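You operate a simulated robot arm through the tools that you are given. There is no shell and no other tool. Be economical: measure what you need, move in short steps, check, and stop when the job is done.

You run a simulated robot arm. Do the job below in one go: nothing can be reset, and whatever is moved stays where it is left.

## Task
Brush the lint off the grey shirt, then rub soap on the patch beside its fold.
Fine: brush and soap go back on their trays. Nothing pinched, dropped or knocked over. A coat counts when it lies all over at full strength: go over it till it gets no stronger. What is to be rubbed or washed off counts as gone when no trace of it is left.

The check looks at the end state, three seconds after you hand in, the way a careful person would. Anything else that was tipped, shoved, dropped, spilled or broken makes it a failure. Flat cloth is picked up by pressing the open fingertips on it (5 to 10 N) and closing them slowly along it; thin cloth reads only 2 to 8 mm in the jaws.

## Robot
A 7-joint arm with a two-finger parallel gripper, fixed in place. Base frame: the origin is at the foot of the arm, x ahead of it, y to its left, z up; the work surface is at about z = 0.8. Units: m, degrees, N and s.
With the tool pointing down near the work surface it reaches from about 0.24 to 0.68 m from the base axis. Its first joint turns from -66.0 to 66.0 degrees. Payload 2.4 kg.
The tool frame sits at the grasp point between the pads (the TCP): z along the fingers, y along the line on which they close. The tips reach 0.03 m beyond it. The gripper opens to 0.094 m. The fingers are 0.028 m wide and 0.01 m thick; the gripper's body (0.05 by 0.096 m) begins 0.055 m behind the TCP.
Orientation is told as [roll, pitch, yaw] about the base's x, y, z axes, in that order, counted from this pose: with the fingers straight down and closing along the base's y, the tool's x points along the base's -x, its y along +y and its z along -z.

## Interface
- The arm moves only by the tool arm_command. Its arguments are lists of equal length, an entry for each row: "rotation": the turn, a rotation vector about the tool's x, y, z in degrees, a list of three; "slide": the shift along the tool's x, y, z in m, a list of three; "claw": the opening, from 0 (shut) to 1 (fully open). In form: {"rotation": [[ax, ay, az], ...], "slide": [[dx, dy, dz], ...], "claw": [claw, ...]}. A call has 1 to 10 rows; each row shifts and turns the commanded pose from where the row before left it, along the tool's axes as they then stand. Rows are played at 5 a second. More than 0.05 m and 8.6 degrees between two rows, or a gripper value outside its range, and nothing of the call is played. A pose out of reach is approached as far as the arm can. The call stops where the force on the tool passes 40 N (or 10 N more than at its start, if that is more) or the arm is blocked; 0.2 s more then pass. Each finger travels about 0.153 m/s and halts on what it meets, pressing with about 29 N; the grip force reading is that of the motor and also rises with nothing between the fingers. The clock runs only during rows and for 0.2 s after the last one: add rows that do not move to give the fingers time. The reply holds the time, the measured pose of the TCP, the force on the tool along the base axes, the opening and the grip force, in the units named above and with some noise, with the torque about the TCP (base axes, N m) and any sound that the robot's microphone picked up.
- Cameras (640 x 400 px; columns grow to the right, rows downward): "scene" is fixed at [0.0572, 0.5009, 1.4337]; the picture's right is [-0.47, -0.88, 0.00], its down [-0.58, 0.31, -0.75] and it looks along [0.66, -0.35, -0.66] (base axes); focal length 314 px, centre (320, 200). "wrist" rides on the gripper at [0.076, 0.014, -0.102] in the tool frame; the picture's right is [-0.18, 0.98, 0.00], its down [-0.75, -0.14, -0.64] and it looks along [-0.63, -0.12, 0.77] (tool axes); focal length 243 px, centre (320, 200). There is no depth. A picture from a camera that has moved, and an enlarged one, comes with that camera's place and axes in the base frame and with its lens.
- get_image(camera): a new picture of that camera. It takes no simulated time.
- enlarge(camera, box): a new picture of the part [left, top, right, bottom] of that camera's present view, enlarged. It takes no simulated time.
- job_done(): hands the job in; it is judged then, once.

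Work in short steps. Places have to be worked out from the pictures, the camera data and where the tool is seen: move nearer, look again, correct. Check each grasp and each placing, and mend what went wrong. You have 120 turns and 68 pictures in all, those below and enlarged ones among them. Open the gripper and draw the arm clear of the work before you hand the job in, unless the task says otherwise; then end with one line.

The tools are called as name(argument=value, ...) on one line, values as JSON. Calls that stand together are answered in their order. arm_command: Moves the arm, as the interface text tells. Its arguments: {"type":"object","properties":{"rotation":{"type":"array"},"slide":{"type":"array"},"claw":{"type":"array"}},"required":["rotation","slide","claw"]} The other tools are called the same way: get_image (camera) takes a picture; enlarge (camera, box) takes an enlarged picture of a part of a camera's view; job_done () hands the job in.

At the start:

```text
t: 0.0
position: [0.3392, 0.0638, 1.1448]
tcp_rot: [0.0, 0.0, 0.0]
contact_force: [-0.7, 0.7, 0.0]
moment: [0.02, -0.01, -0.02]
opening: 0.0937
grasp_force: 0.0
```

scene: 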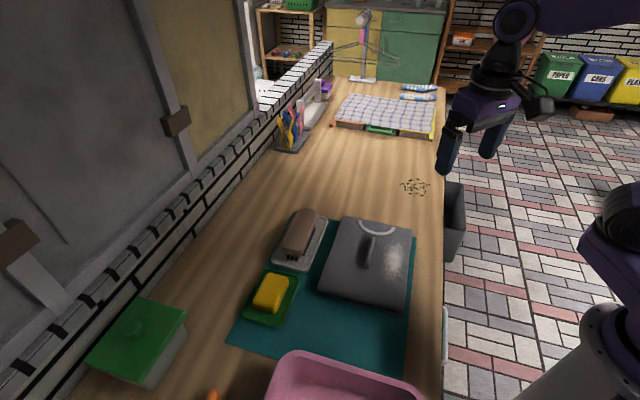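
wrist: 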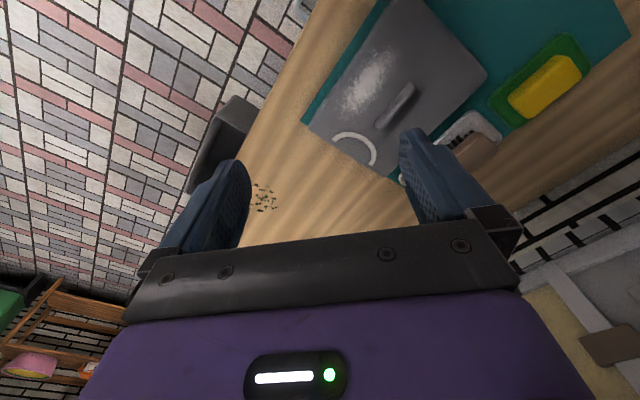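

I'll look closer at the shirt, brush and soap first.

enlarge(camera="scene", box=[220, 190, 460, 340])

enlarge(camera="scene", box=[300, 60, 480, 200])

```text
2.67 times, centred on (340, 265) of scene
camera zoom: at [0.0572, 0.5009, 1.4337], right [-0.47, -0.88, 0.0], down [-0.58, 0.31, -0.75], along [0.66, -0.35, -0.66], focal length 837 px, centre (267, 27)
```

zoom: 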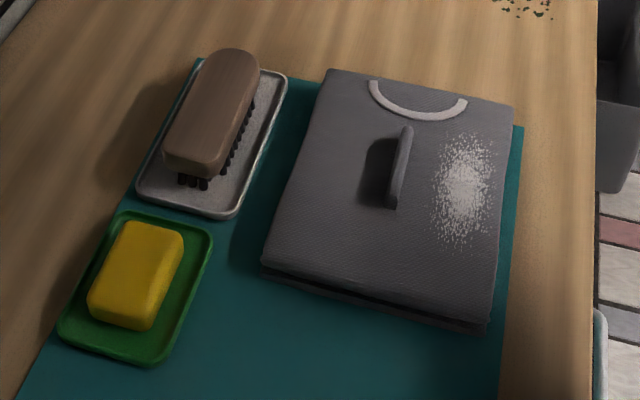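

```text
2.86 times, centred on (390, 130) of scene
camera zoom: at [0.0572, 0.5009, 1.4337], right [-0.47, -0.88, 0.0], down [-0.58, 0.31, -0.75], along [0.66, -0.35, -0.66], focal length 897 px, centre (120, 400)
```

zoom: 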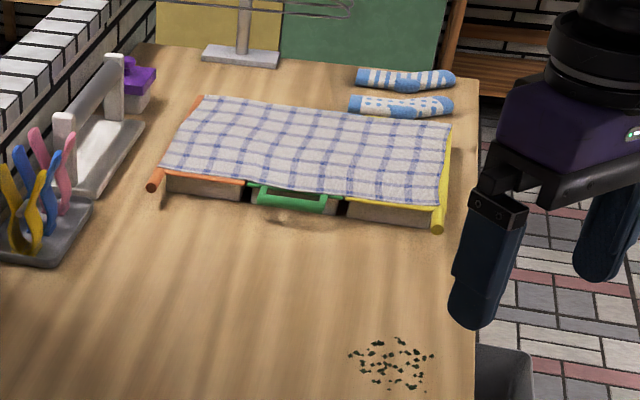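

The grey shirt lies folded at about (0.42, 0.175), turned about 45°, with lint on its near-right side and an upright fold. The patch may be hidden behind that fold, so I'll yaw to -45° and look with the wrist camera.

arm_command(rotation=[[0, 0, 7.5], [0, 0, 7.5], [0, 0, 7.5], [0, 0, 7.5], [0, 0, 7.5], [0, 0, 7.5], [0, 0, 0], [0, 0, 0], [0, 0, 0], [0, 0, 0]], slide=[[0, 0, 0], [0, 0, 0], [0, 0, 0], [0, 0, 0], [0, 0, 0], [0, 0, 0], [0.033, 0.033, 0.012], [0.033, 0.033, 0.012], [0.033, 0.033, 0.012], [0.033, 0.033, 0.012]], claw=[1, 1, 1, 1, 1, 1, 1, 1, 1, 1])

get_image(camera="wrist")

```text
t: 2.2
position: [0.3382, 0.2498, 1.0964]
tcp_rot: [0.0, -0.1, -45.1]
contact_force: [0.6, 0.4, -0.1]
moment: [-0.01, 0.0, 0.02]
opening: 0.0941
grasp_force: 0.0
```

```text
63 pictures are left
camera wrist: at [0.295, 0.3125, 1.1976], right [0.83, 0.56, 0.0], down [0.43, -0.63, 0.64], along [0.36, -0.53, -0.77], focal length 243 px, centre (320, 200)
```

wrist: 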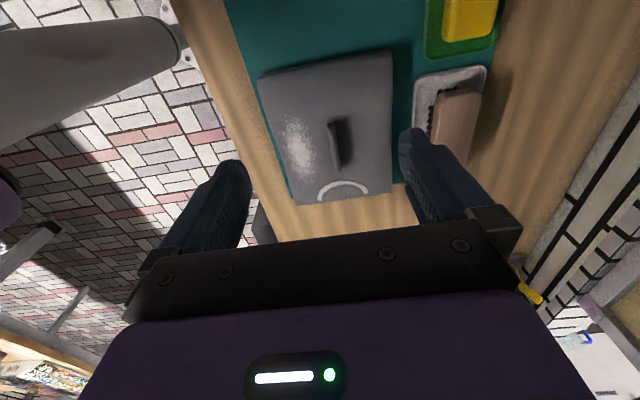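

enlarge(camera="wrist", box=[250, 40, 410, 210])

```text
2.35 times, centred on (330, 125) of wrist
camera zoom: at [0.295, 0.3125, 1.1976], right [0.83, 0.56, 0.0], down [0.43, -0.63, 0.64], along [0.36, -0.53, -0.77], focal length 571 px, centre (296, 376)
```

zoom: 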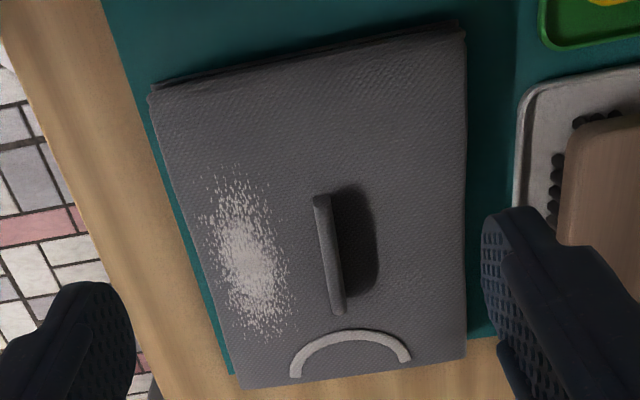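

There is a dark oval patch on the far side of the fold, at about (0.435, 0.185). The lint is around (0.375, 0.135). I'll move toward the brush to measure it.

arm_command(rotation=[[0, 0, 0], [0, 0, 0], [0, 0, 0], [0, 0, 0], [0, 0, 0], [0, 0, 0], [0, 0, 0]], slide=[[-0.005, 0.0445, 0], [-0.005, 0.0445, 0], [-0.005, 0.0445, 0], [-0.005, 0.0445, 0], [0, 0, 0.04], [0, 0, 0.04], [0, 0, 0]], claw=[1, 1, 1, 1, 1, 1, 1])

get_image(camera="wrist")

get_image(camera="scene")

```text
t: 3.8
position: [0.4805, 0.3618, 1.0164]
tcp_rot: [-0.1, 0.0, -45.0]
contact_force: [-0.3, 0.5, -0.6]
moment: [0.0, -0.02, 0.04]
opening: 0.0941
grasp_force: 0.1
```

```text
61 pictures are left
camera wrist: at [0.4362, 0.4248, 1.1183], right [0.83, 0.56, 0.0], down [0.43, -0.63, 0.64], along [0.36, -0.53, -0.77], focal length 243 px, centre (320, 200)
```

wrist: 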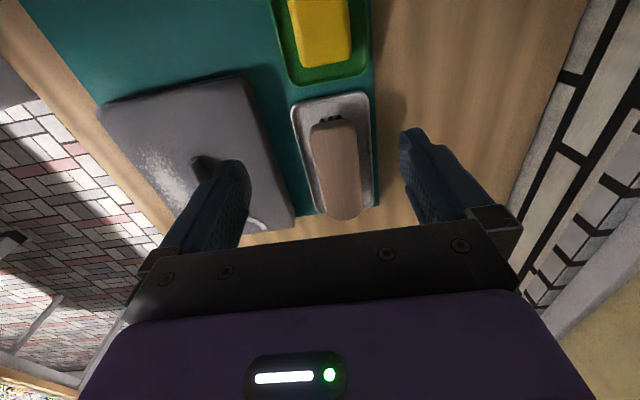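

```text
60 pictures are left
```

scene: 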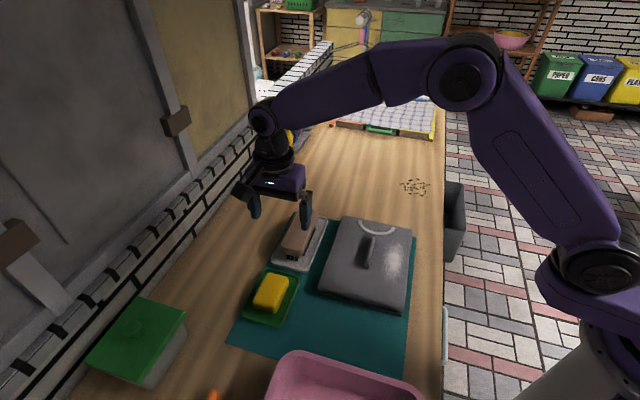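

The brush is centred at about (0.557, 0.291), with its long axis near -46° and a width of about 0.048. I'll move above it with the fingertips still clear.

arm_command(rotation=[[0, 0, 0], [0, 0, 0], [0, 0, 0], [0, 0, 0], [0, 0, 0], [0, 0, 0], [0, 0, 0]], slide=[[-0.035, 0.001, 0], [-0.035, 0.001, 0], [-0.034, 0.002, 0], [0, 0, 0.04], [0, 0, 0.04], [0, 0, 0.03], [0, 0, 0]], claw=[1, 1, 1, 1, 1, 1, 1])

get_image(camera="wrist")

enlarge(camera="scene", box=[240, 170, 360, 280])

```text
t: 5.4
position: [0.558, 0.2904, 0.9058]
tcp_rot: [-0.1, 0.0, -44.9]
contact_force: [0.2, -0.1, 0.2]
moment: [0.01, 0.0, -0.01]
opening: 0.0942
grasp_force: 0.1
```

```text
59 pictures are left
camera wrist: at [0.5128, 0.3537, 1.0074], right [0.83, 0.56, 0.0], down [0.43, -0.63, 0.64], along [0.36, -0.53, -0.77], focal length 243 px, centre (320, 200)
```

wrist: 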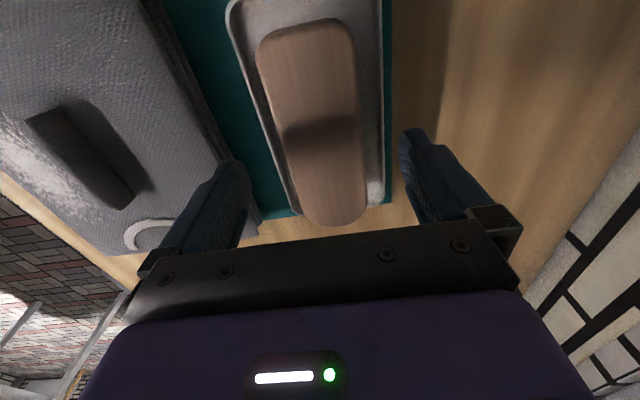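

```text
3.64 times, centred on (300, 225) of scene
camera zoom: at [0.0572, 0.5009, 1.4337], right [-0.47, -0.88, 0.0], down [-0.58, 0.31, -0.75], along [0.66, -0.35, -0.66], focal length 1142 px, centre (393, 109)
```

zoom: 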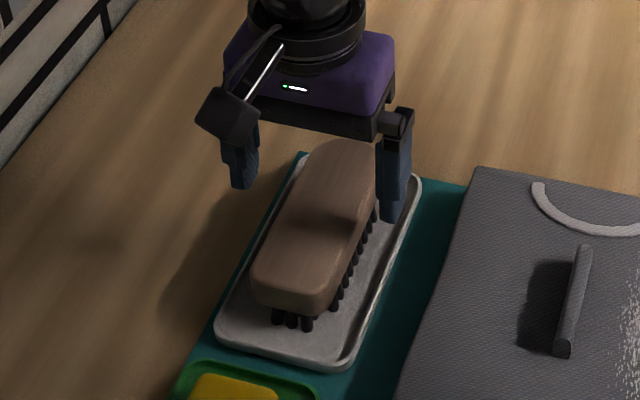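

The brush is well centred between the fingers. I'll descend so the tips sit at about z 0.823, level with the wooden back, and close.

arm_command(rotation=[[0, 0, 0], [0, 0, 0], [0, 0, 0], [0, 0, 0]], slide=[[-0.004, -0.001, 0.02], [0, 0, 0.02], [0, 0, 0.012], [0, 0, 0]], claw=[1, 1, 1, 1])

enlarge(camera="scene", box=[240, 170, 360, 280])

```text
t: 6.4
position: [0.5575, 0.2841, 0.854]
tcp_rot: [-0.1, -0.2, -45.0]
contact_force: [0.7, 0.3, 0.4]
moment: [-0.01, 0.01, 0.01]
opening: 0.0937
grasp_force: 0.0
```

```text
3.64 times, centred on (300, 225) of scene
camera zoom: at [0.0572, 0.5009, 1.4337], right [-0.47, -0.88, 0.0], down [-0.58, 0.31, -0.75], along [0.66, -0.35, -0.66], focal length 1142 px, centre (393, 109)
```

zoom: 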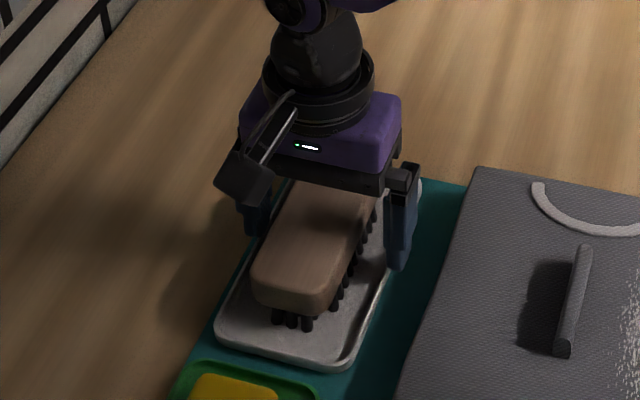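

The fingers straddle the back above the tray rim. Closing gradually.

arm_command(rotation=[[0, 0, 0], [0, 0, 0], [0, 0, 0], [0, 0, 0], [0, 0, 0], [0, 0, 0]], slide=[[0, 0.002, 0], [0, 0.001, 0], [0, 0, 0], [0, 0, 0], [0, 0, 0], [0, 0, 0]], claw=[0.8, 0.65, 0.58, 0.5, 0.42, 0.4])

enlarge(camera="scene", box=[240, 170, 360, 280])

```text
t: 7.8
position: [0.5591, 0.2891, 0.8545]
tcp_rot: [0.0, -0.1, -45.0]
contact_force: [-0.8, 0.4, 0.5]
moment: [0.0, -0.04, 0.0]
opening: 0.0598
grasp_force: 28.9
```

```text
3.64 times, centred on (300, 225) of scene
camera zoom: at [0.0572, 0.5009, 1.4337], right [-0.47, -0.88, 0.0], down [-0.58, 0.31, -0.75], along [0.66, -0.35, -0.66], focal length 1142 px, centre (393, 109)
```

zoom: 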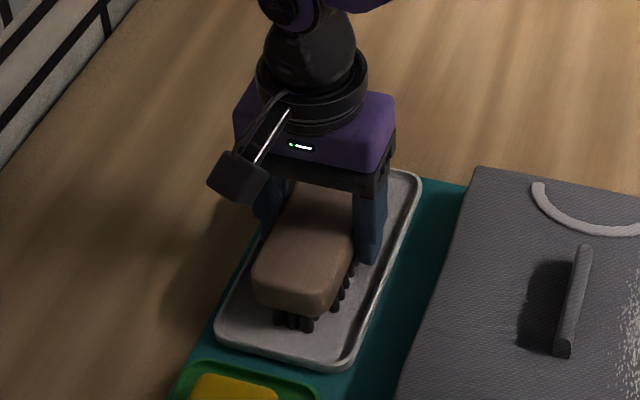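

Gripped at an opening of 0.060 with 29 N. I'll lift straight up.

arm_command(rotation=[[0, 0, 0], [0, 0, 0], [0, 0, 0], [0, 0, 0], [0, 0, 0]], slide=[[0, 0, -0.01], [0, 0, -0.02], [0, 0, -0.03], [0, 0, -0.04], [0, 0, 0]], claw=[0.4, 0.4, 0.4, 0.4, 0.4])

get_image(camera="scene")

get_image(camera="wrist")

```text
t: 9.0
position: [0.5608, 0.2894, 0.956]
tcp_rot: [0.1, 0.1, -45.0]
contact_force: [0.0, 0.2, -0.7]
moment: [0.03, -0.05, 0.02]
opening: 0.0598
grasp_force: 29.1
```

```text
55 pictures are left
```

scene: 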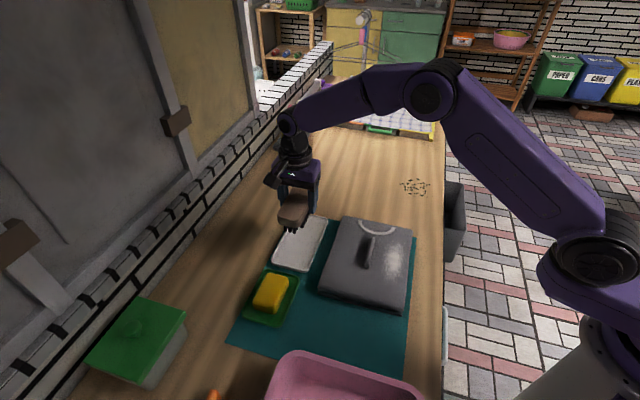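

```text
54 pictures are left
camera wrist: at [0.516, 0.3519, 1.0576], right [0.83, 0.56, 0.0], down [0.43, -0.63, 0.64], along [0.36, -0.53, -0.77], focal length 243 px, centre (320, 200)
```

wrist: 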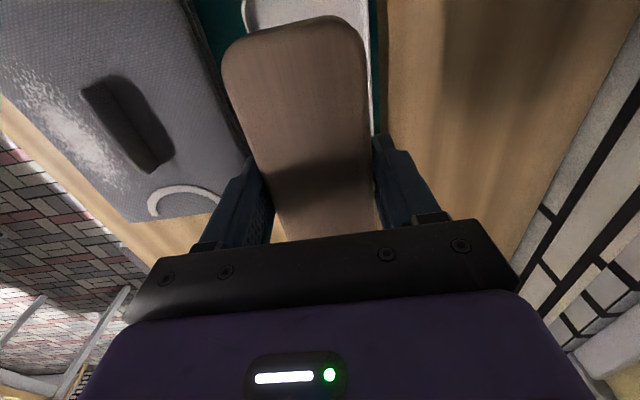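

The brush is held and its tray stayed put. I'll carry it over the lint (TCP target about (0.375, 0.134)), staying high.

arm_command(rotation=[[0, 0, 0], [0, 0, 0], [0, 0, 0], [0, 0, 0], [0, 0, 0], [0, 0, 0], [0, 0, 0], [0, 0, 0], [0, 0, 0]], slide=[[0.004, -0.04, 0], [0.004, -0.04, 0], [0.004, -0.04, 0], [0.004, -0.04, 0], [0.003, -0.04, 0], [0.003, -0.041, 0], [0, 0, 0.02], [0, 0, 0.02], [0, 0, 0]], claw=[0.4, 0.4, 0.4, 0.4, 0.4, 0.4, 0.4, 0.4, 0.4])

get_image(camera="wrist")

enlarge(camera="scene", box=[300, 190, 440, 320])

```text
t: 11.0
position: [0.3716, 0.1337, 0.9127]
tcp_rot: [0.0, 0.0, -45.0]
contact_force: [0.3, 0.2, -0.8]
moment: [-0.02, -0.04, -0.03]
opening: 0.0599
grasp_force: 28.8
```

```text
53 pictures are left
camera wrist: at [0.3285, 0.1968, 1.0154], right [0.83, 0.56, 0.0], down [0.43, -0.63, 0.64], along [0.36, -0.53, -0.77], focal length 243 px, centre (320, 200)
```

wrist: 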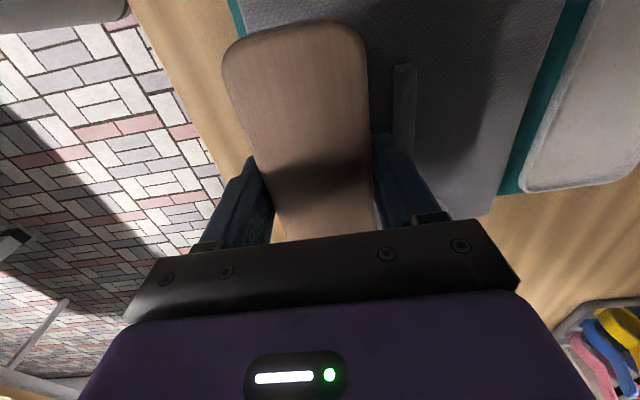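

```text
3.08 times, centred on (370, 255) of scene
camera zoom: at [0.0572, 0.5009, 1.4337], right [-0.47, -0.88, 0.0], down [-0.58, 0.31, -0.75], along [0.66, -0.35, -0.66], focal length 966 px, centre (166, 31)
```

zoom: 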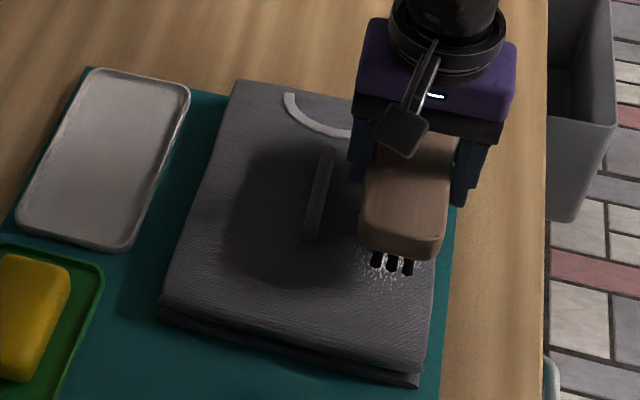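

The fold sits about 2 cm outside the finger, so there is room. I'll descend in small steps, watching the force.

arm_command(rotation=[[0, 0, 0], [0, 0, 0], [0, 0, 0]], slide=[[0, -0.002, 0.01], [0, 0, 0.01], [0, 0, 0]], claw=[0.4, 0.4, 0.4])

enlarge(camera="scene", box=[340, 210, 430, 300])

```text
t: 11.8
position: [0.3719, 0.1328, 0.8937]
tcp_rot: [0.0, 0.0, -45.0]
contact_force: [0.2, 0.4, -0.3]
moment: [-0.02, -0.01, 0.02]
opening: 0.06
grasp_force: 28.6
```

```text
4.44 times, centred on (385, 255) of scene
camera zoom: at [0.0572, 0.5009, 1.4337], right [-0.47, -0.88, 0.0], down [-0.58, 0.31, -0.75], along [0.66, -0.35, -0.66], focal length 1395 px, centre (31, -44)
```

zoom: 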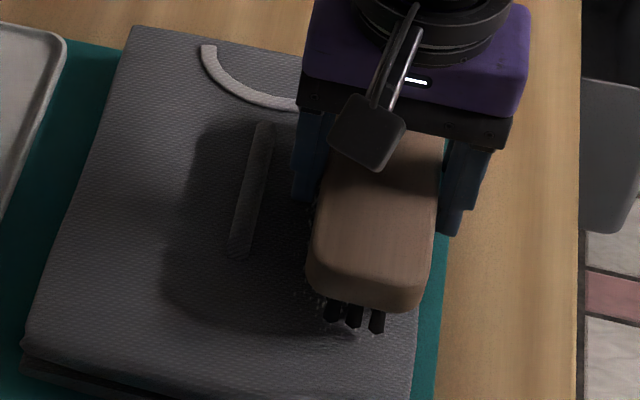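

arm_command(rotation=[[0, 0, 0], [0, 0, 0], [0, 0, 0], [0, 0, 0]], slide=[[0, 0, 0.003], [0, 0, 0.003], [0, 0, 0.002], [0, 0, 0]], claw=[0.4, 0.4, 0.4, 0.4])

```text
t: 12.8
position: [0.3721, 0.133, 0.8874]
tcp_rot: [0.0, 0.0, -45.1]
contact_force: [-0.5, 0.3, -0.7]
moment: [-0.01, -0.01, 0.02]
opening: 0.06
grasp_force: 29.0
```

No contact yet, so I'll continue down slowly.

arm_command(rotation=[[0, 0, 0], [0, 0, 0], [0, 0, 0]], slide=[[0, 0, 0.002], [0, 0, 0.002], [0, 0, 0]], claw=[0.4, 0.4, 0.4])

```text
t: 13.6
position: [0.3729, 0.134, 0.8825]
tcp_rot: [0.0, 0.0, -45.0]
contact_force: [-5.5, -1.4, 30.8]
moment: [-0.08, 0.05, -0.03]
opening: 0.06
grasp_force: 28.6
```

Contact is stiff (30 N), so I'll ease up 2 mm.

arm_command(rotation=[[0, 0, 0], [0, 0, 0]], slide=[[0, 0, -0.002], [0, 0, 0]], claw=[0.4, 0.4])

```text
t: 14.2
position: [0.3735, 0.1334, 0.8848]
tcp_rot: [0.2, 0.0, -45.0]
contact_force: [-0.3, 0.5, -0.8]
moment: [0.0, 0.02, -0.01]
opening: 0.0598
grasp_force: 29.0
```

arm_command(rotation=[[0, 0, 0], [0, 0, 0]], slide=[[0, 0, 0.0008], [0, 0, 0]], claw=[0.4, 0.4])

```text
t: 14.8
position: [0.3713, 0.1328, 0.8839]
tcp_rot: [0.0, -0.1, -45.1]
contact_force: [-0.8, -0.5, -1.2]
moment: [0.0, -0.01, 0.01]
opening: 0.0601
grasp_force: 28.9
```

arm_command(rotation=[[0, 0, 0], [0, 0, 0]], slide=[[0, 0, 0.0005], [0, 0, 0]], claw=[0.4, 0.4])

```text
t: 15.4
position: [0.3736, 0.1334, 0.8834]
tcp_rot: [-0.1, 0.1, -45.0]
contact_force: [-0.2, 0.2, -1.1]
moment: [-0.01, 0.01, 0.02]
opening: 0.06
grasp_force: 29.1
```

arm_command(rotation=[[0, 0, 0], [0, 0, 0]], slide=[[0, 0, 0.0003], [0, 0, 0]], claw=[0.4, 0.4])

```text
t: 16.0
position: [0.3725, 0.1321, 0.8839]
tcp_rot: [0.0, 0.0, -45.1]
contact_force: [0.2, -0.8, -1.6]
moment: [0.02, 0.0, -0.01]
opening: 0.0597
grasp_force: 29.5
```

arm_command(rotation=[[0, 0, 0], [0, 0, 0], [0, 0, 0]], slide=[[0, 0, 0.0004], [0, 0, 0], [0, 0, 0]], claw=[0.4, 0.4, 0.4])

enlarge(camera="scene", box=[340, 210, 430, 300])

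```text
t: 16.8
position: [0.3727, 0.1331, 0.8831]
tcp_rot: [0.1, -0.1, -44.9]
contact_force: [-1.6, -2.6, 13.8]
moment: [-0.03, 0.04, -0.01]
opening: 0.0599
grasp_force: 29.1
```

```text
4.44 times, centred on (385, 255) of scene
camera zoom: at [0.0569, 0.5008, 1.4337], right [-0.47, -0.88, 0.0], down [-0.58, 0.31, -0.75], along [0.66, -0.35, -0.66], focal length 1395 px, centre (31, -44)
```

zoom: 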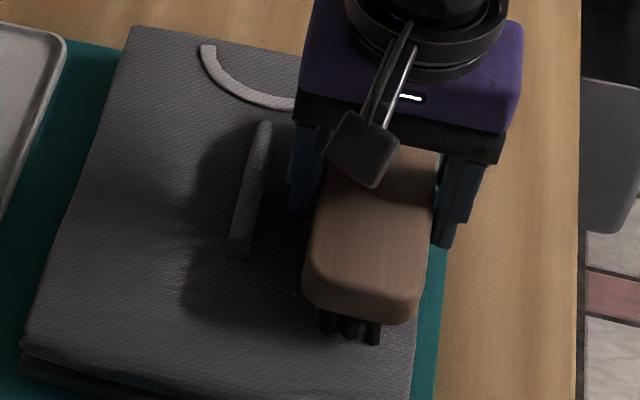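

Contact is at about 13 N. I'll ease a hair and make a small test stroke, checking that the shirt doesn't move.

arm_command(rotation=[[0, 0, 0], [0, 0, 0], [0, 0, 0], [0, 0, 0], [0, 0, 0], [0, 0, 0]], slide=[[0.007, 0, -0.0002], [0.007, 0, 0], [0.007, 0, 0], [-0.01, 0, 0], [-0.01, 0, 0], [0, 0, 0]], claw=[0.4, 0.4, 0.4, 0.4, 0.4, 0.4])

enlarge(camera="scene", box=[340, 210, 430, 300])

```text
t: 18.2
position: [0.3713, 0.1326, 0.8823]
tcp_rot: [0.0, 0.1, -45.0]
contact_force: [-4.6, 6.4, 13.8]
moment: [0.18, -0.08, 0.13]
opening: 0.0598
grasp_force: 29.1
```

```text
4.44 times, centred on (385, 255) of scene
camera zoom: at [0.0569, 0.501, 1.4337], right [-0.47, -0.88, 0.0], down [-0.58, 0.31, -0.75], along [0.66, -0.35, -0.66], focal length 1395 px, centre (31, -44)
```

zoom: 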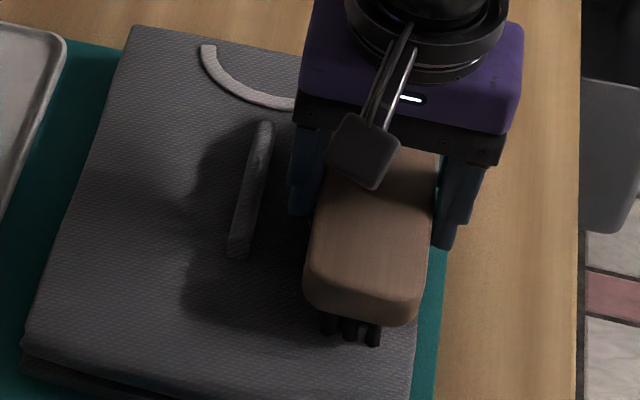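

The shirt stayed still, so I'll do a full series of strokes across the lint.

arm_command(rotation=[[0, 0, 0], [0, 0, 0], [0, 0, 0], [0, 0, 0], [0, 0, 0], [0, 0, 0], [0, 0, 0], [0, 0, 0], [0, 0, 0], [0, 0, 0]], slide=[[0.012, 0, 0], [0.012, 0, 0], [-0.012, 0, 0], [-0.012, 0, 0], [-0.012, 0, 0], [-0.01, -0.004, 0], [0.012, 0, 0], [0.012, 0, 0], [0.012, 0, 0], [0.012, 0, 0]], claw=[0.4, 0.4, 0.4, 0.4, 0.4, 0.4, 0.4, 0.4, 0.4, 0.4])

arm_command(rotation=[[0, 0, 0], [0, 0, 0], [0, 0, 0], [0, 0, 0], [0, 0, 0], [0, 0, 0], [0, 0, 0], [0, 0, 0], [0, 0, 0], [0, 0, 0]], slide=[[-0.012, 0.004, 0], [-0.012, 0, 0], [-0.012, 0, 0], [-0.01, 0, 0], [0.012, 0, 0], [0.012, 0, 0], [0, 0, -0.01], [0, 0, -0.02], [0.04, 0, -0.02], [0, 0, 0]], claw=[0.4, 0.4, 0.4, 0.4, 0.4, 0.4, 0.4, 0.4, 0.4, 0.4])

enlarge(camera="scene", box=[310, 200, 440, 320])

```text
t: 20.4
position: [0.351, 0.1485, 0.8831]
tcp_rot: [0.0, 0.0, -45.0]
contact_force: [4.0, -3.8, 9.1]
moment: [-0.22, -0.12, 0.08]
opening: 0.0598
grasp_force: 29.1
```

```text
t: 22.6
position: [0.3402, 0.1664, 0.9334]
tcp_rot: [0.0, 0.1, -45.0]
contact_force: [0.2, -0.7, -0.8]
moment: [-0.02, -0.04, 0.0]
opening: 0.0601
grasp_force: 29.8
```

```text
3.33 times, centred on (375, 260) of scene
camera zoom: at [0.0571, 0.5009, 1.4337], right [-0.47, -0.88, 0.0], down [-0.58, 0.31, -0.75], along [0.66, -0.35, -0.66], focal length 1046 px, centre (137, 0)
```

zoom: 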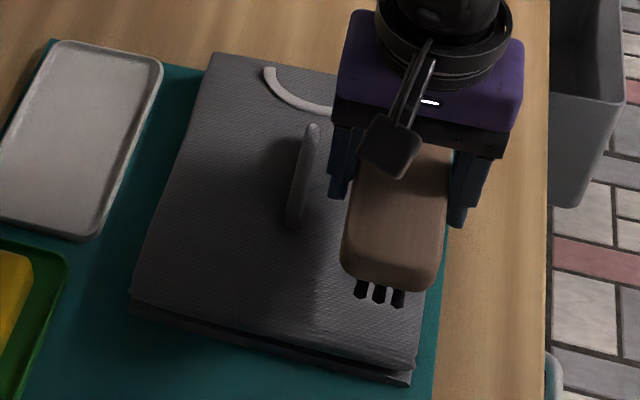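

I'll move the brush aside to see the lint area clearly.

arm_command(rotation=[[0, 0, 0], [0, 0, 0], [0, 0, 0], [0, 0, 0], [0, 0, 0], [0, 0, 0], [0, 0, 0]], slide=[[0, 0, -0.04], [0, 0.04, 0], [0, 0.04, 0], [0, 0.04, 0], [0, 0.04, 0], [0, 0.04, 0], [0, 0, 0]], claw=[0.4, 0.4, 0.4, 0.4, 0.4, 0.4, 0.4])

enlarge(camera="scene", box=[310, 200, 440, 320])

get_image(camera="wrist")

```text
t: 24.2
position: [0.4811, 0.3062, 0.9731]
tcp_rot: [0.0, 0.0, -45.0]
contact_force: [0.6, 1.1, -1.4]
moment: [0.03, 0.01, -0.01]
opening: 0.0601
grasp_force: 29.1
```

```text
3.33 times, centred on (375, 260) of scene
camera zoom: at [0.0572, 0.5009, 1.4337], right [-0.47, -0.88, 0.0], down [-0.58, 0.31, -0.75], along [0.66, -0.35, -0.66], focal length 1046 px, centre (137, 0)
```

zoom: 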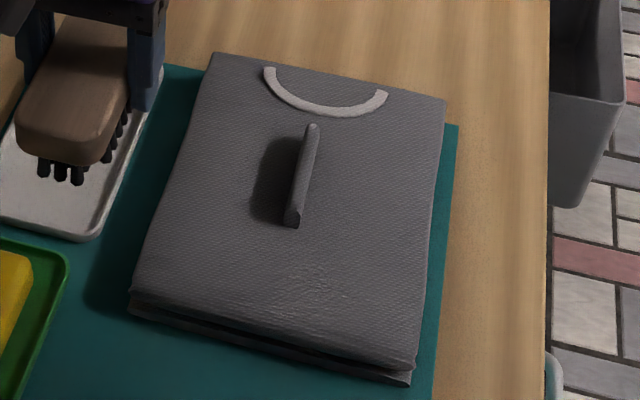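

```text
46 pictures are left
camera wrist: at [0.4381, 0.3689, 1.0746], right [0.83, 0.56, 0.0], down [0.43, -0.63, 0.64], along [0.36, -0.53, -0.77], focal length 243 px, centre (320, 200)
```

wrist: 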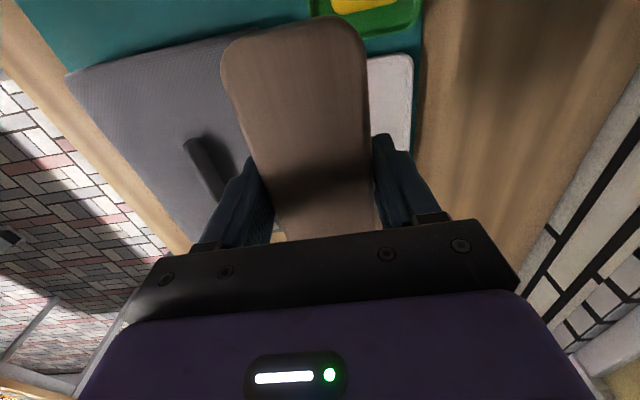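

The lint looks gone, but a faint light area shows near the front of the shirt. Zooming in on it.

enlarge(camera="scene", box=[350, 255, 410, 295])

enlarge(camera="scene", box=[350, 215, 410, 255])

```text
10.00 times, centred on (380, 275) of scene
camera zoom: at [0.0572, 0.5009, 1.4337], right [-0.47, -0.88, 0.0], down [-0.58, 0.31, -0.75], along [0.66, -0.35, -0.66], focal length 3139 px, centre (-280, -550)
```

zoom: 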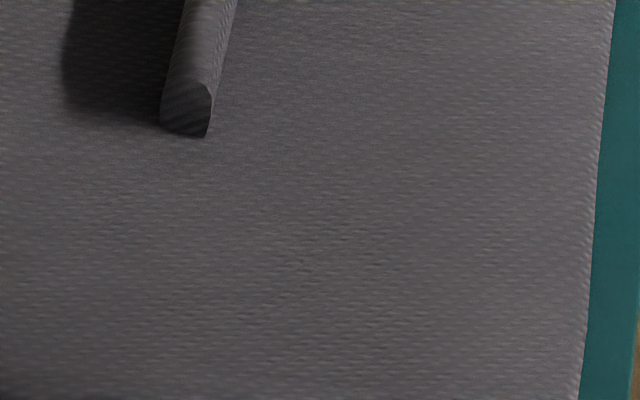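

```text
10.00 times, centred on (380, 235) of scene
camera zoom: at [0.0572, 0.5009, 1.4337], right [-0.47, -0.88, 0.0], down [-0.58, 0.31, -0.75], along [0.66, -0.35, -0.66], focal length 3139 px, centre (-280, -150)
```

zoom: 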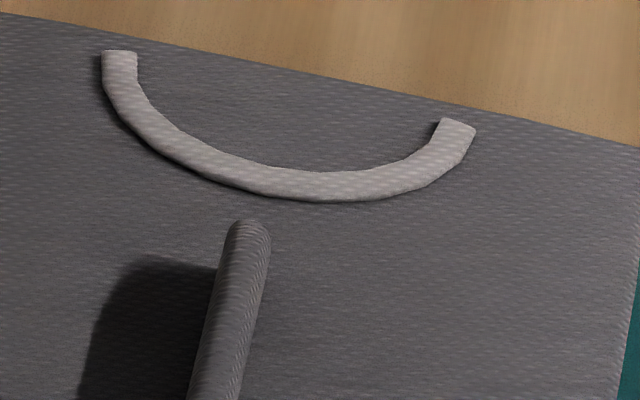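

The lint is gone and the light area was only weave moiré. I'll return the brush to its tray at the recorded pose (0.559, 0.289).

arm_command(rotation=[[0, 0, 0], [0, 0, 0], [0, 0, 0], [0, 0, 0], [0, 0, 0], [0, 0, 0], [0, 0, 0]], slide=[[-0.034, 0.021, 0], [-0.0335, 0.0215, 0], [0, 0, 0.04], [0, 0, 0.04], [0, 0, 0.02], [0, 0, 0.008], [0, 0, 0]], claw=[0.4, 0.4, 0.4, 0.4, 0.4, 0.4, 0.4])

enlarge(camera="scene", box=[240, 170, 360, 280])

```text
t: 25.8
position: [0.5597, 0.2876, 0.8647]
tcp_rot: [0.1, 0.0, -45.1]
contact_force: [-0.2, -0.5, -0.8]
moment: [0.02, 0.0, 0.02]
opening: 0.0598
grasp_force: 28.8
```

```text
3.64 times, centred on (300, 225) of scene
camera zoom: at [0.0572, 0.5009, 1.4337], right [-0.47, -0.88, 0.0], down [-0.58, 0.31, -0.75], along [0.66, -0.35, -0.66], focal length 1142 px, centre (393, 109)
```

zoom: 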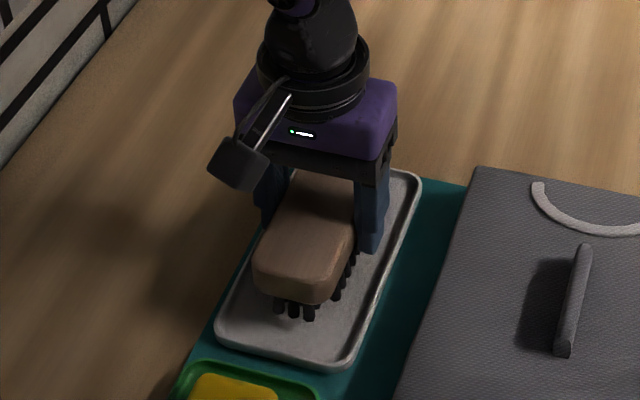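

arm_command(rotation=[[0, 0, 0], [0, 0, 0], [0, 0, 0], [0, 0, 0]], slide=[[0, 0, 0.004], [0, 0, 0.003], [0, 0, 0.0015], [0, 0, 0]], claw=[0.4, 0.4, 0.4, 0.4])

```text
t: 26.8
position: [0.5597, 0.2868, 0.856]
tcp_rot: [0.0, 0.1, -45.1]
contact_force: [-0.2, -0.5, -0.9]
moment: [0.01, 0.0, 0.0]
opening: 0.06
grasp_force: 29.1
```

arm_command(rotation=[[0, 0, 0], [0, 0, 0], [0, 0, 0]], slide=[[0, 0, 0.001], [0, 0, 0.0006], [0, 0, 0]], claw=[0.4, 0.4, 0.4])

```text
t: 27.6
position: [0.5593, 0.2885, 0.856]
tcp_rot: [0.0, -0.1, -45.0]
contact_force: [0.1, 0.6, -1.2]
moment: [0.01, 0.02, -0.03]
opening: 0.0598
grasp_force: 28.8
```

arm_command(rotation=[[0, 0, 0], [0, 0, 0], [0, 0, 0]], slide=[[0, 0, 0.0005], [0, 0, 0.0005], [0, 0, 0]], claw=[0.4, 0.4, 0.4])

```text
t: 28.4
position: [0.5605, 0.2887, 0.8538]
tcp_rot: [0.1, 0.0, -45.0]
contact_force: [0.3, 0.2, -1.1]
moment: [0.01, 0.01, 0.0]
opening: 0.0598
grasp_force: 28.8
```

arm_command(rotation=[[0, 0, 0], [0, 0, 0], [0, 0, 0]], slide=[[0, 0, 0.0006], [0, 0, 0.0006], [0, 0, 0]], claw=[0.4, 0.4, 0.4])

```text
t: 29.2
position: [0.5607, 0.2884, 0.8535]
tcp_rot: [0.0, 0.0, -45.0]
contact_force: [-1.1, 0.2, 3.0]
moment: [-0.14, -0.02, -0.03]
opening: 0.0598
grasp_force: 28.5
```

Contact is light (3 N), so the brush sits on its tray. I'll open slowly.

arm_command(rotation=[[0, 0, 0], [0, 0, 0], [0, 0, 0], [0, 0, 0], [0, 0, 0], [0, 0, 0], [0, 0, 0]], slide=[[0, 0, 0], [0, 0, 0], [0, 0, 0], [0, 0, 0], [0, 0, -0.03], [0, 0, -0.04], [0, 0, -0.04]], claw=[0.66, 0.75, 0.85, 0.95, 0.95, 0.95, 0.95])

get_image(camera="scene")

get_image(camera="wrist")

```text
t: 30.8
position: [0.5616, 0.288, 0.9621]
tcp_rot: [-0.1, 0.0, -44.9]
contact_force: [0.6, 0.0, 0.7]
moment: [-0.01, 0.03, 0.01]
opening: 0.0891
grasp_force: 0.0
```

```text
42 pictures are left
```

scene: 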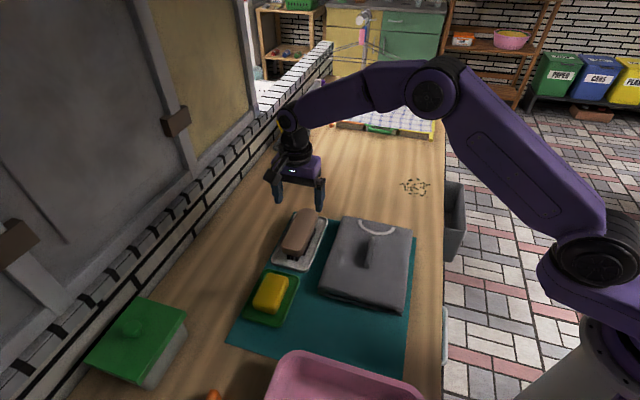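

```text
41 pictures are left
camera wrist: at [0.5168, 0.3505, 1.0653], right [0.83, 0.56, 0.0], down [0.43, -0.63, 0.64], along [0.36, -0.53, -0.77], focal length 243 px, centre (320, 200)
```

wrist: 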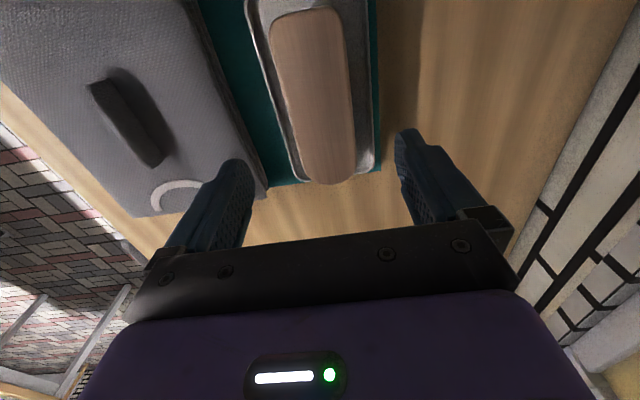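

The brush is back on its tray. Now I'll inspect the dark patch beside the fold closely.

enlarge(camera="wrist", box=[60, 50, 210, 190])

enlarge(camera="scene", box=[345, 225, 390, 280])

```text
2.86 times, centred on (135, 120) of wrist
camera zoom: at [0.5168, 0.3505, 1.0653], right [0.83, 0.56, 0.0], down [0.43, -0.63, 0.64], along [0.36, -0.53, -0.77], focal length 693 px, centre (849, 429)
```

zoom: 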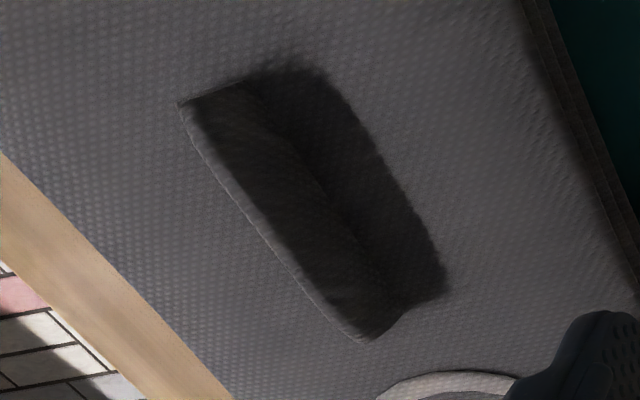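

```text
7.27 times, centred on (368, 252) of scene
camera zoom: at [0.0571, 0.5009, 1.4337], right [-0.47, -0.88, 0.0], down [-0.58, 0.31, -0.75], along [0.66, -0.35, -0.66], focal length 2283 px, centre (-26, -182)
```

zoom: 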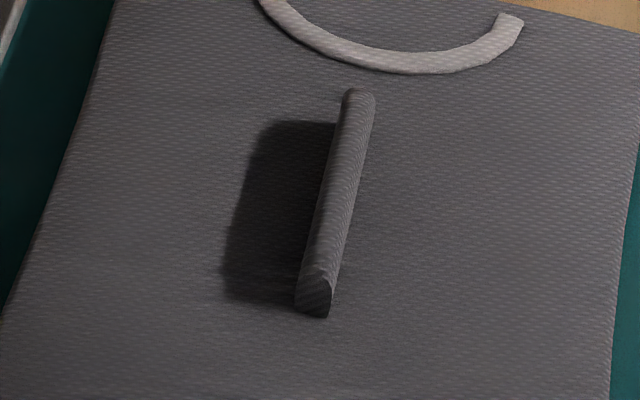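

The dark oval mostly looks like the fold's shadow, and a patch may be hidden in it. I'll bring the wrist camera closer to that side.

arm_command(rotation=[[0, 0, 0], [0, 0, 0], [0, 0, 0], [0, 0, 0], [0, 0, 0]], slide=[[0.029, -0.0355, 0.004], [0.029, -0.0355, 0.004], [0.029, -0.0355, 0.004], [0.029, -0.0355, 0.004], [0, 0, 0]], claw=[0.95, 0.95, 0.95, 0.95, 0.95])

get_image(camera="wrist")

enlarge(camera="scene", box=[330, 215, 410, 285])

```text
t: 32.0
position: [0.3793, 0.2688, 0.9503]
tcp_rot: [0.0, 0.0, -44.9]
contact_force: [-0.4, 0.2, -0.7]
moment: [0.0, -0.01, -0.01]
opening: 0.0892
grasp_force: 0.0
```

```text
38 pictures are left
camera wrist: at [0.335, 0.3325, 1.051], right [0.83, 0.56, 0.0], down [0.43, -0.63, 0.64], along [0.36, -0.53, -0.77], focal length 243 px, centre (320, 200)
```

wrist: 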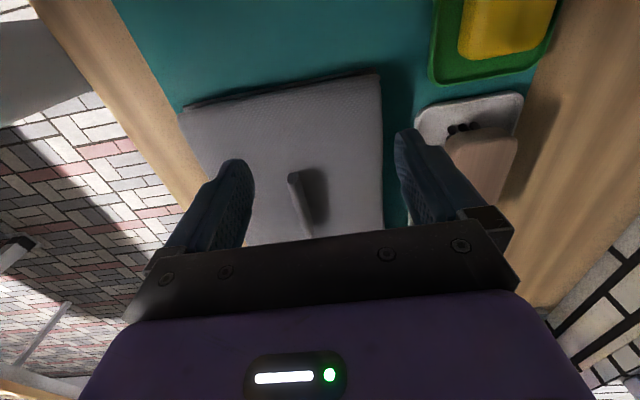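

```text
5.71 times, centred on (370, 250) of scene
camera zoom: at [0.0571, 0.5009, 1.4337], right [-0.47, -0.88, 0.0], down [-0.58, 0.31, -0.75], along [0.66, -0.35, -0.66], focal length 1794 px, centre (34, -86)
```

zoom: 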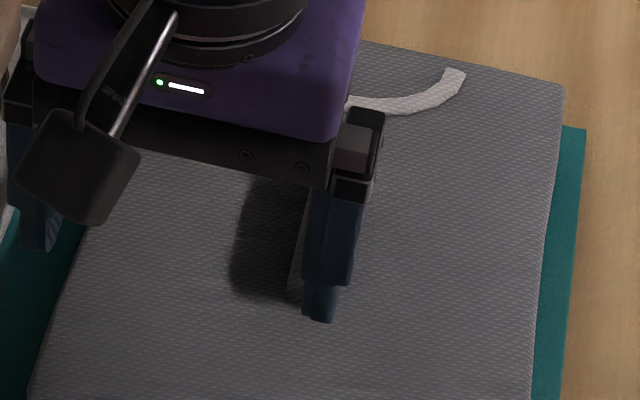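

enlarge(camera="wrist", box=[260, 150, 360, 240])

```text
4.44 times, centred on (310, 195) of wrist
camera zoom: at [0.335, 0.3325, 1.051], right [0.83, 0.56, 0.0], down [0.43, -0.63, 0.64], along [0.36, -0.53, -0.77], focal length 1078 px, centre (364, 222)
```

zoom: 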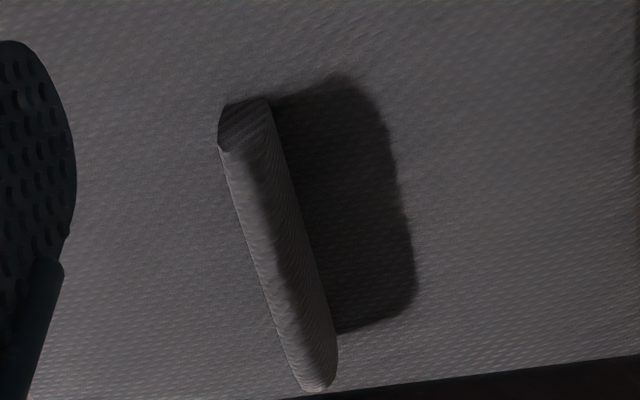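

The dark shape matches a shadow of the fold. To see what lies within it, I'll put the gripper between the light and the area so it is all evenly shaded.

arm_command(rotation=[[0, 0, 0], [0, 0, 0], [0, 0, 0], [0, 0, 0], [0, 0, 0]], slide=[[-0.02, -0.025, 0], [-0.02, -0.025, 0], [-0.02, -0.025, 0], [-0.02, -0.025, 0], [0, 0, 0]], claw=[0.95, 0.95, 0.95, 0.95, 0.95])

get_image(camera="wrist")

enlarge(camera="scene", box=[320, 215, 400, 285])

```text
t: 33.2
position: [0.3646, 0.1405, 0.9467]
tcp_rot: [0.0, 0.0, -45.0]
contact_force: [0.0, 0.0, 0.7]
moment: [-0.01, 0.02, 0.0]
opening: 0.0895
grasp_force: 0.2
```

```text
35 pictures are left
camera wrist: at [0.3199, 0.2039, 1.0486], right [0.83, 0.56, 0.0], down [0.43, -0.63, 0.64], along [0.36, -0.53, -0.77], focal length 243 px, centre (320, 200)
```

wrist: 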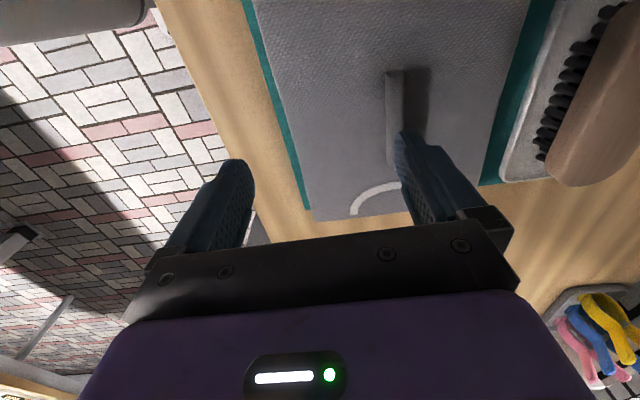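

```text
5.71 times, centred on (360, 250) of scene
camera zoom: at [0.0572, 0.5009, 1.4337], right [-0.47, -0.88, 0.0], down [-0.58, 0.31, -0.75], along [0.66, -0.35, -0.66], focal length 1794 px, centre (91, -86)
```

zoom: 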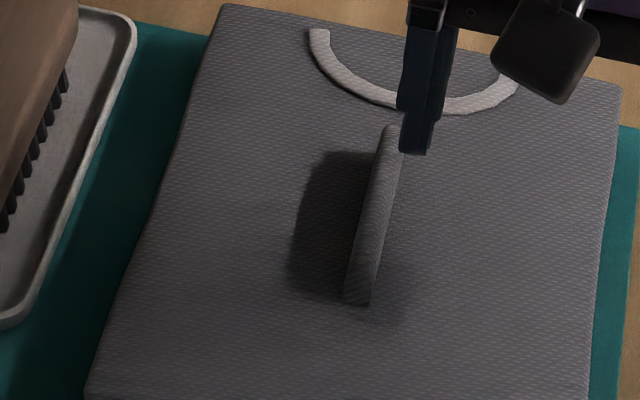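

enlarge(camera="wrist", box=[350, 40, 480, 150])

```text
3.64 times, centred on (415, 95) of wrist
camera zoom: at [0.3199, 0.2039, 1.0486], right [0.83, 0.56, 0.0], down [0.43, -0.63, 0.64], along [0.36, -0.53, -0.77], focal length 882 px, centre (-26, 582)
```

zoom: 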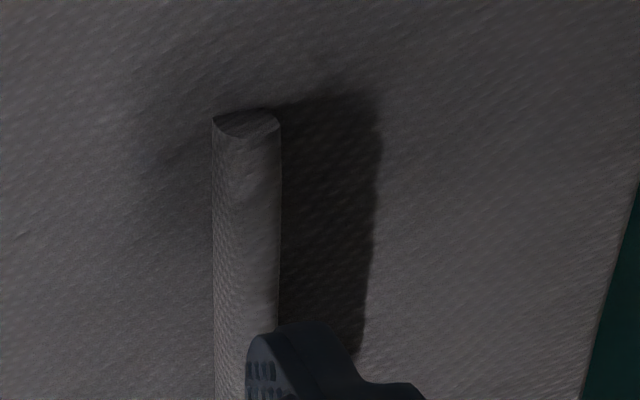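

It is only shadow, with no distinct mark I can make out yet. Soap goes on the sheltered side of the fold. Gripping the soap end-to-end at yaw +45 keeps the fingers away from the fold, so I'll rise and turn.

arm_command(rotation=[[0, 0, 0], [0, 0, -8], [0, 0, -8], [0, 0, -8], [0, 0, -8], [0, 0, -8], [0, 0, -8], [0, 0, -8], [0, 0, -8], [0, 0, -8]], slide=[[0, 0, -0.045], [0, 0, 0], [0, 0, 0], [0, 0, 0], [0, 0, 0], [0, 0, 0], [0, 0, 0], [0, 0, 0], [0, 0, 0], [0, 0, 0]], claw=[1, 1, 1, 1, 1, 1, 1, 1, 1, 1])

arm_command(rotation=[[0, 0, -8], [0, 0, -8], [0, 0, -2], [0, 0, 0], [0, 0, 0], [0, 0, 0], [0, 0, 0], [0, 0, 0]], slide=[[0, 0, 0], [0, 0, 0], [0, 0, 0], [-0.033, 0.035, 0], [-0.034, 0.036, 0], [-0.034, 0.036, 0], [-0.034, 0.036, 0], [0, 0, 0]], claw=[1, 1, 1, 1, 1, 1, 1, 1])

get_image(camera="wrist")

```text
t: 35.4
position: [0.3627, 0.1418, 0.9932]
tcp_rot: [0.0, 0.0, 27.1]
contact_force: [-0.5, -0.3, 0.3]
moment: [-0.02, 0.0, -0.01]
opening: 0.0938
grasp_force: 0.0
```

```text
t: 37.2
position: [0.3554, 0.3423, 0.9906]
tcp_rot: [0.0, 0.0, 45.0]
contact_force: [-0.1, -0.4, 0.3]
moment: [0.0, 0.02, 0.0]
opening: 0.0938
grasp_force: 0.0
```

```text
32 pictures are left
camera wrist: at [0.291, 0.2969, 1.0913], right [-0.56, 0.83, 0.0], down [0.63, 0.43, 0.64], along [0.53, 0.36, -0.77], focal length 243 px, centre (320, 200)
```

wrist: 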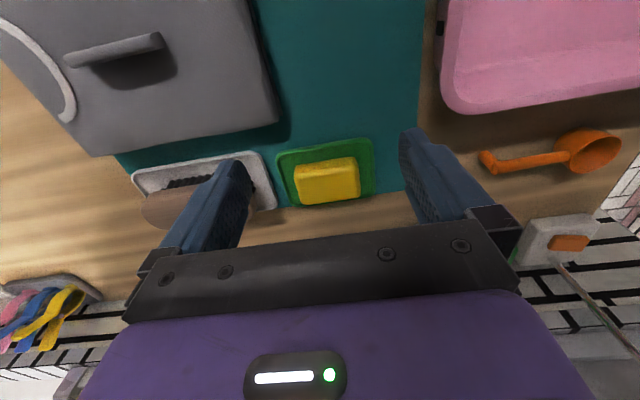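

enlarge(camera="wrist", box=[265, 130, 385, 215])

enlarge(camera="scene", box=[225, 255, 325, 335])

```text
4.71 times, centred on (325, 172) of wrist
camera zoom: at [0.291, 0.2969, 1.0913], right [-0.56, 0.83, 0.0], down [0.63, 0.43, 0.64], along [0.53, 0.36, -0.77], focal length 1142 px, centre (296, 329)
```

zoom: 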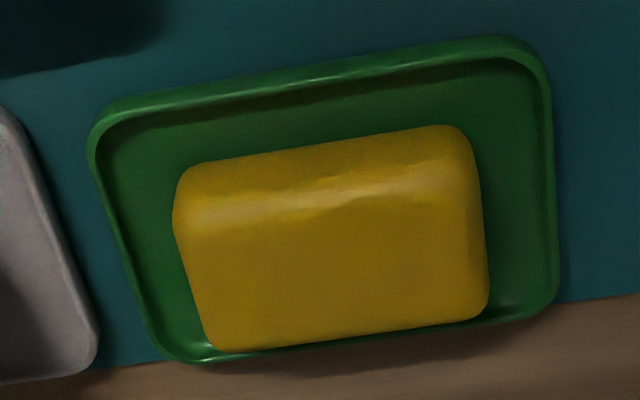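

```text
5.00 times, centred on (275, 295) of scene
camera zoom: at [0.0571, 0.5009, 1.4337], right [-0.47, -0.88, 0.0], down [-0.58, 0.31, -0.75], along [0.66, -0.35, -0.66], focal length 1570 px, centre (545, -275)
```

zoom: 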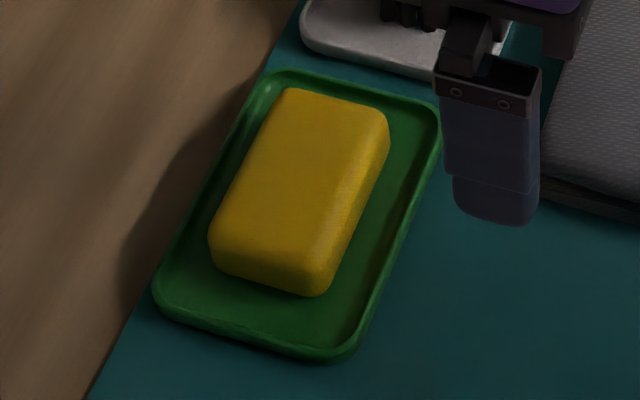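

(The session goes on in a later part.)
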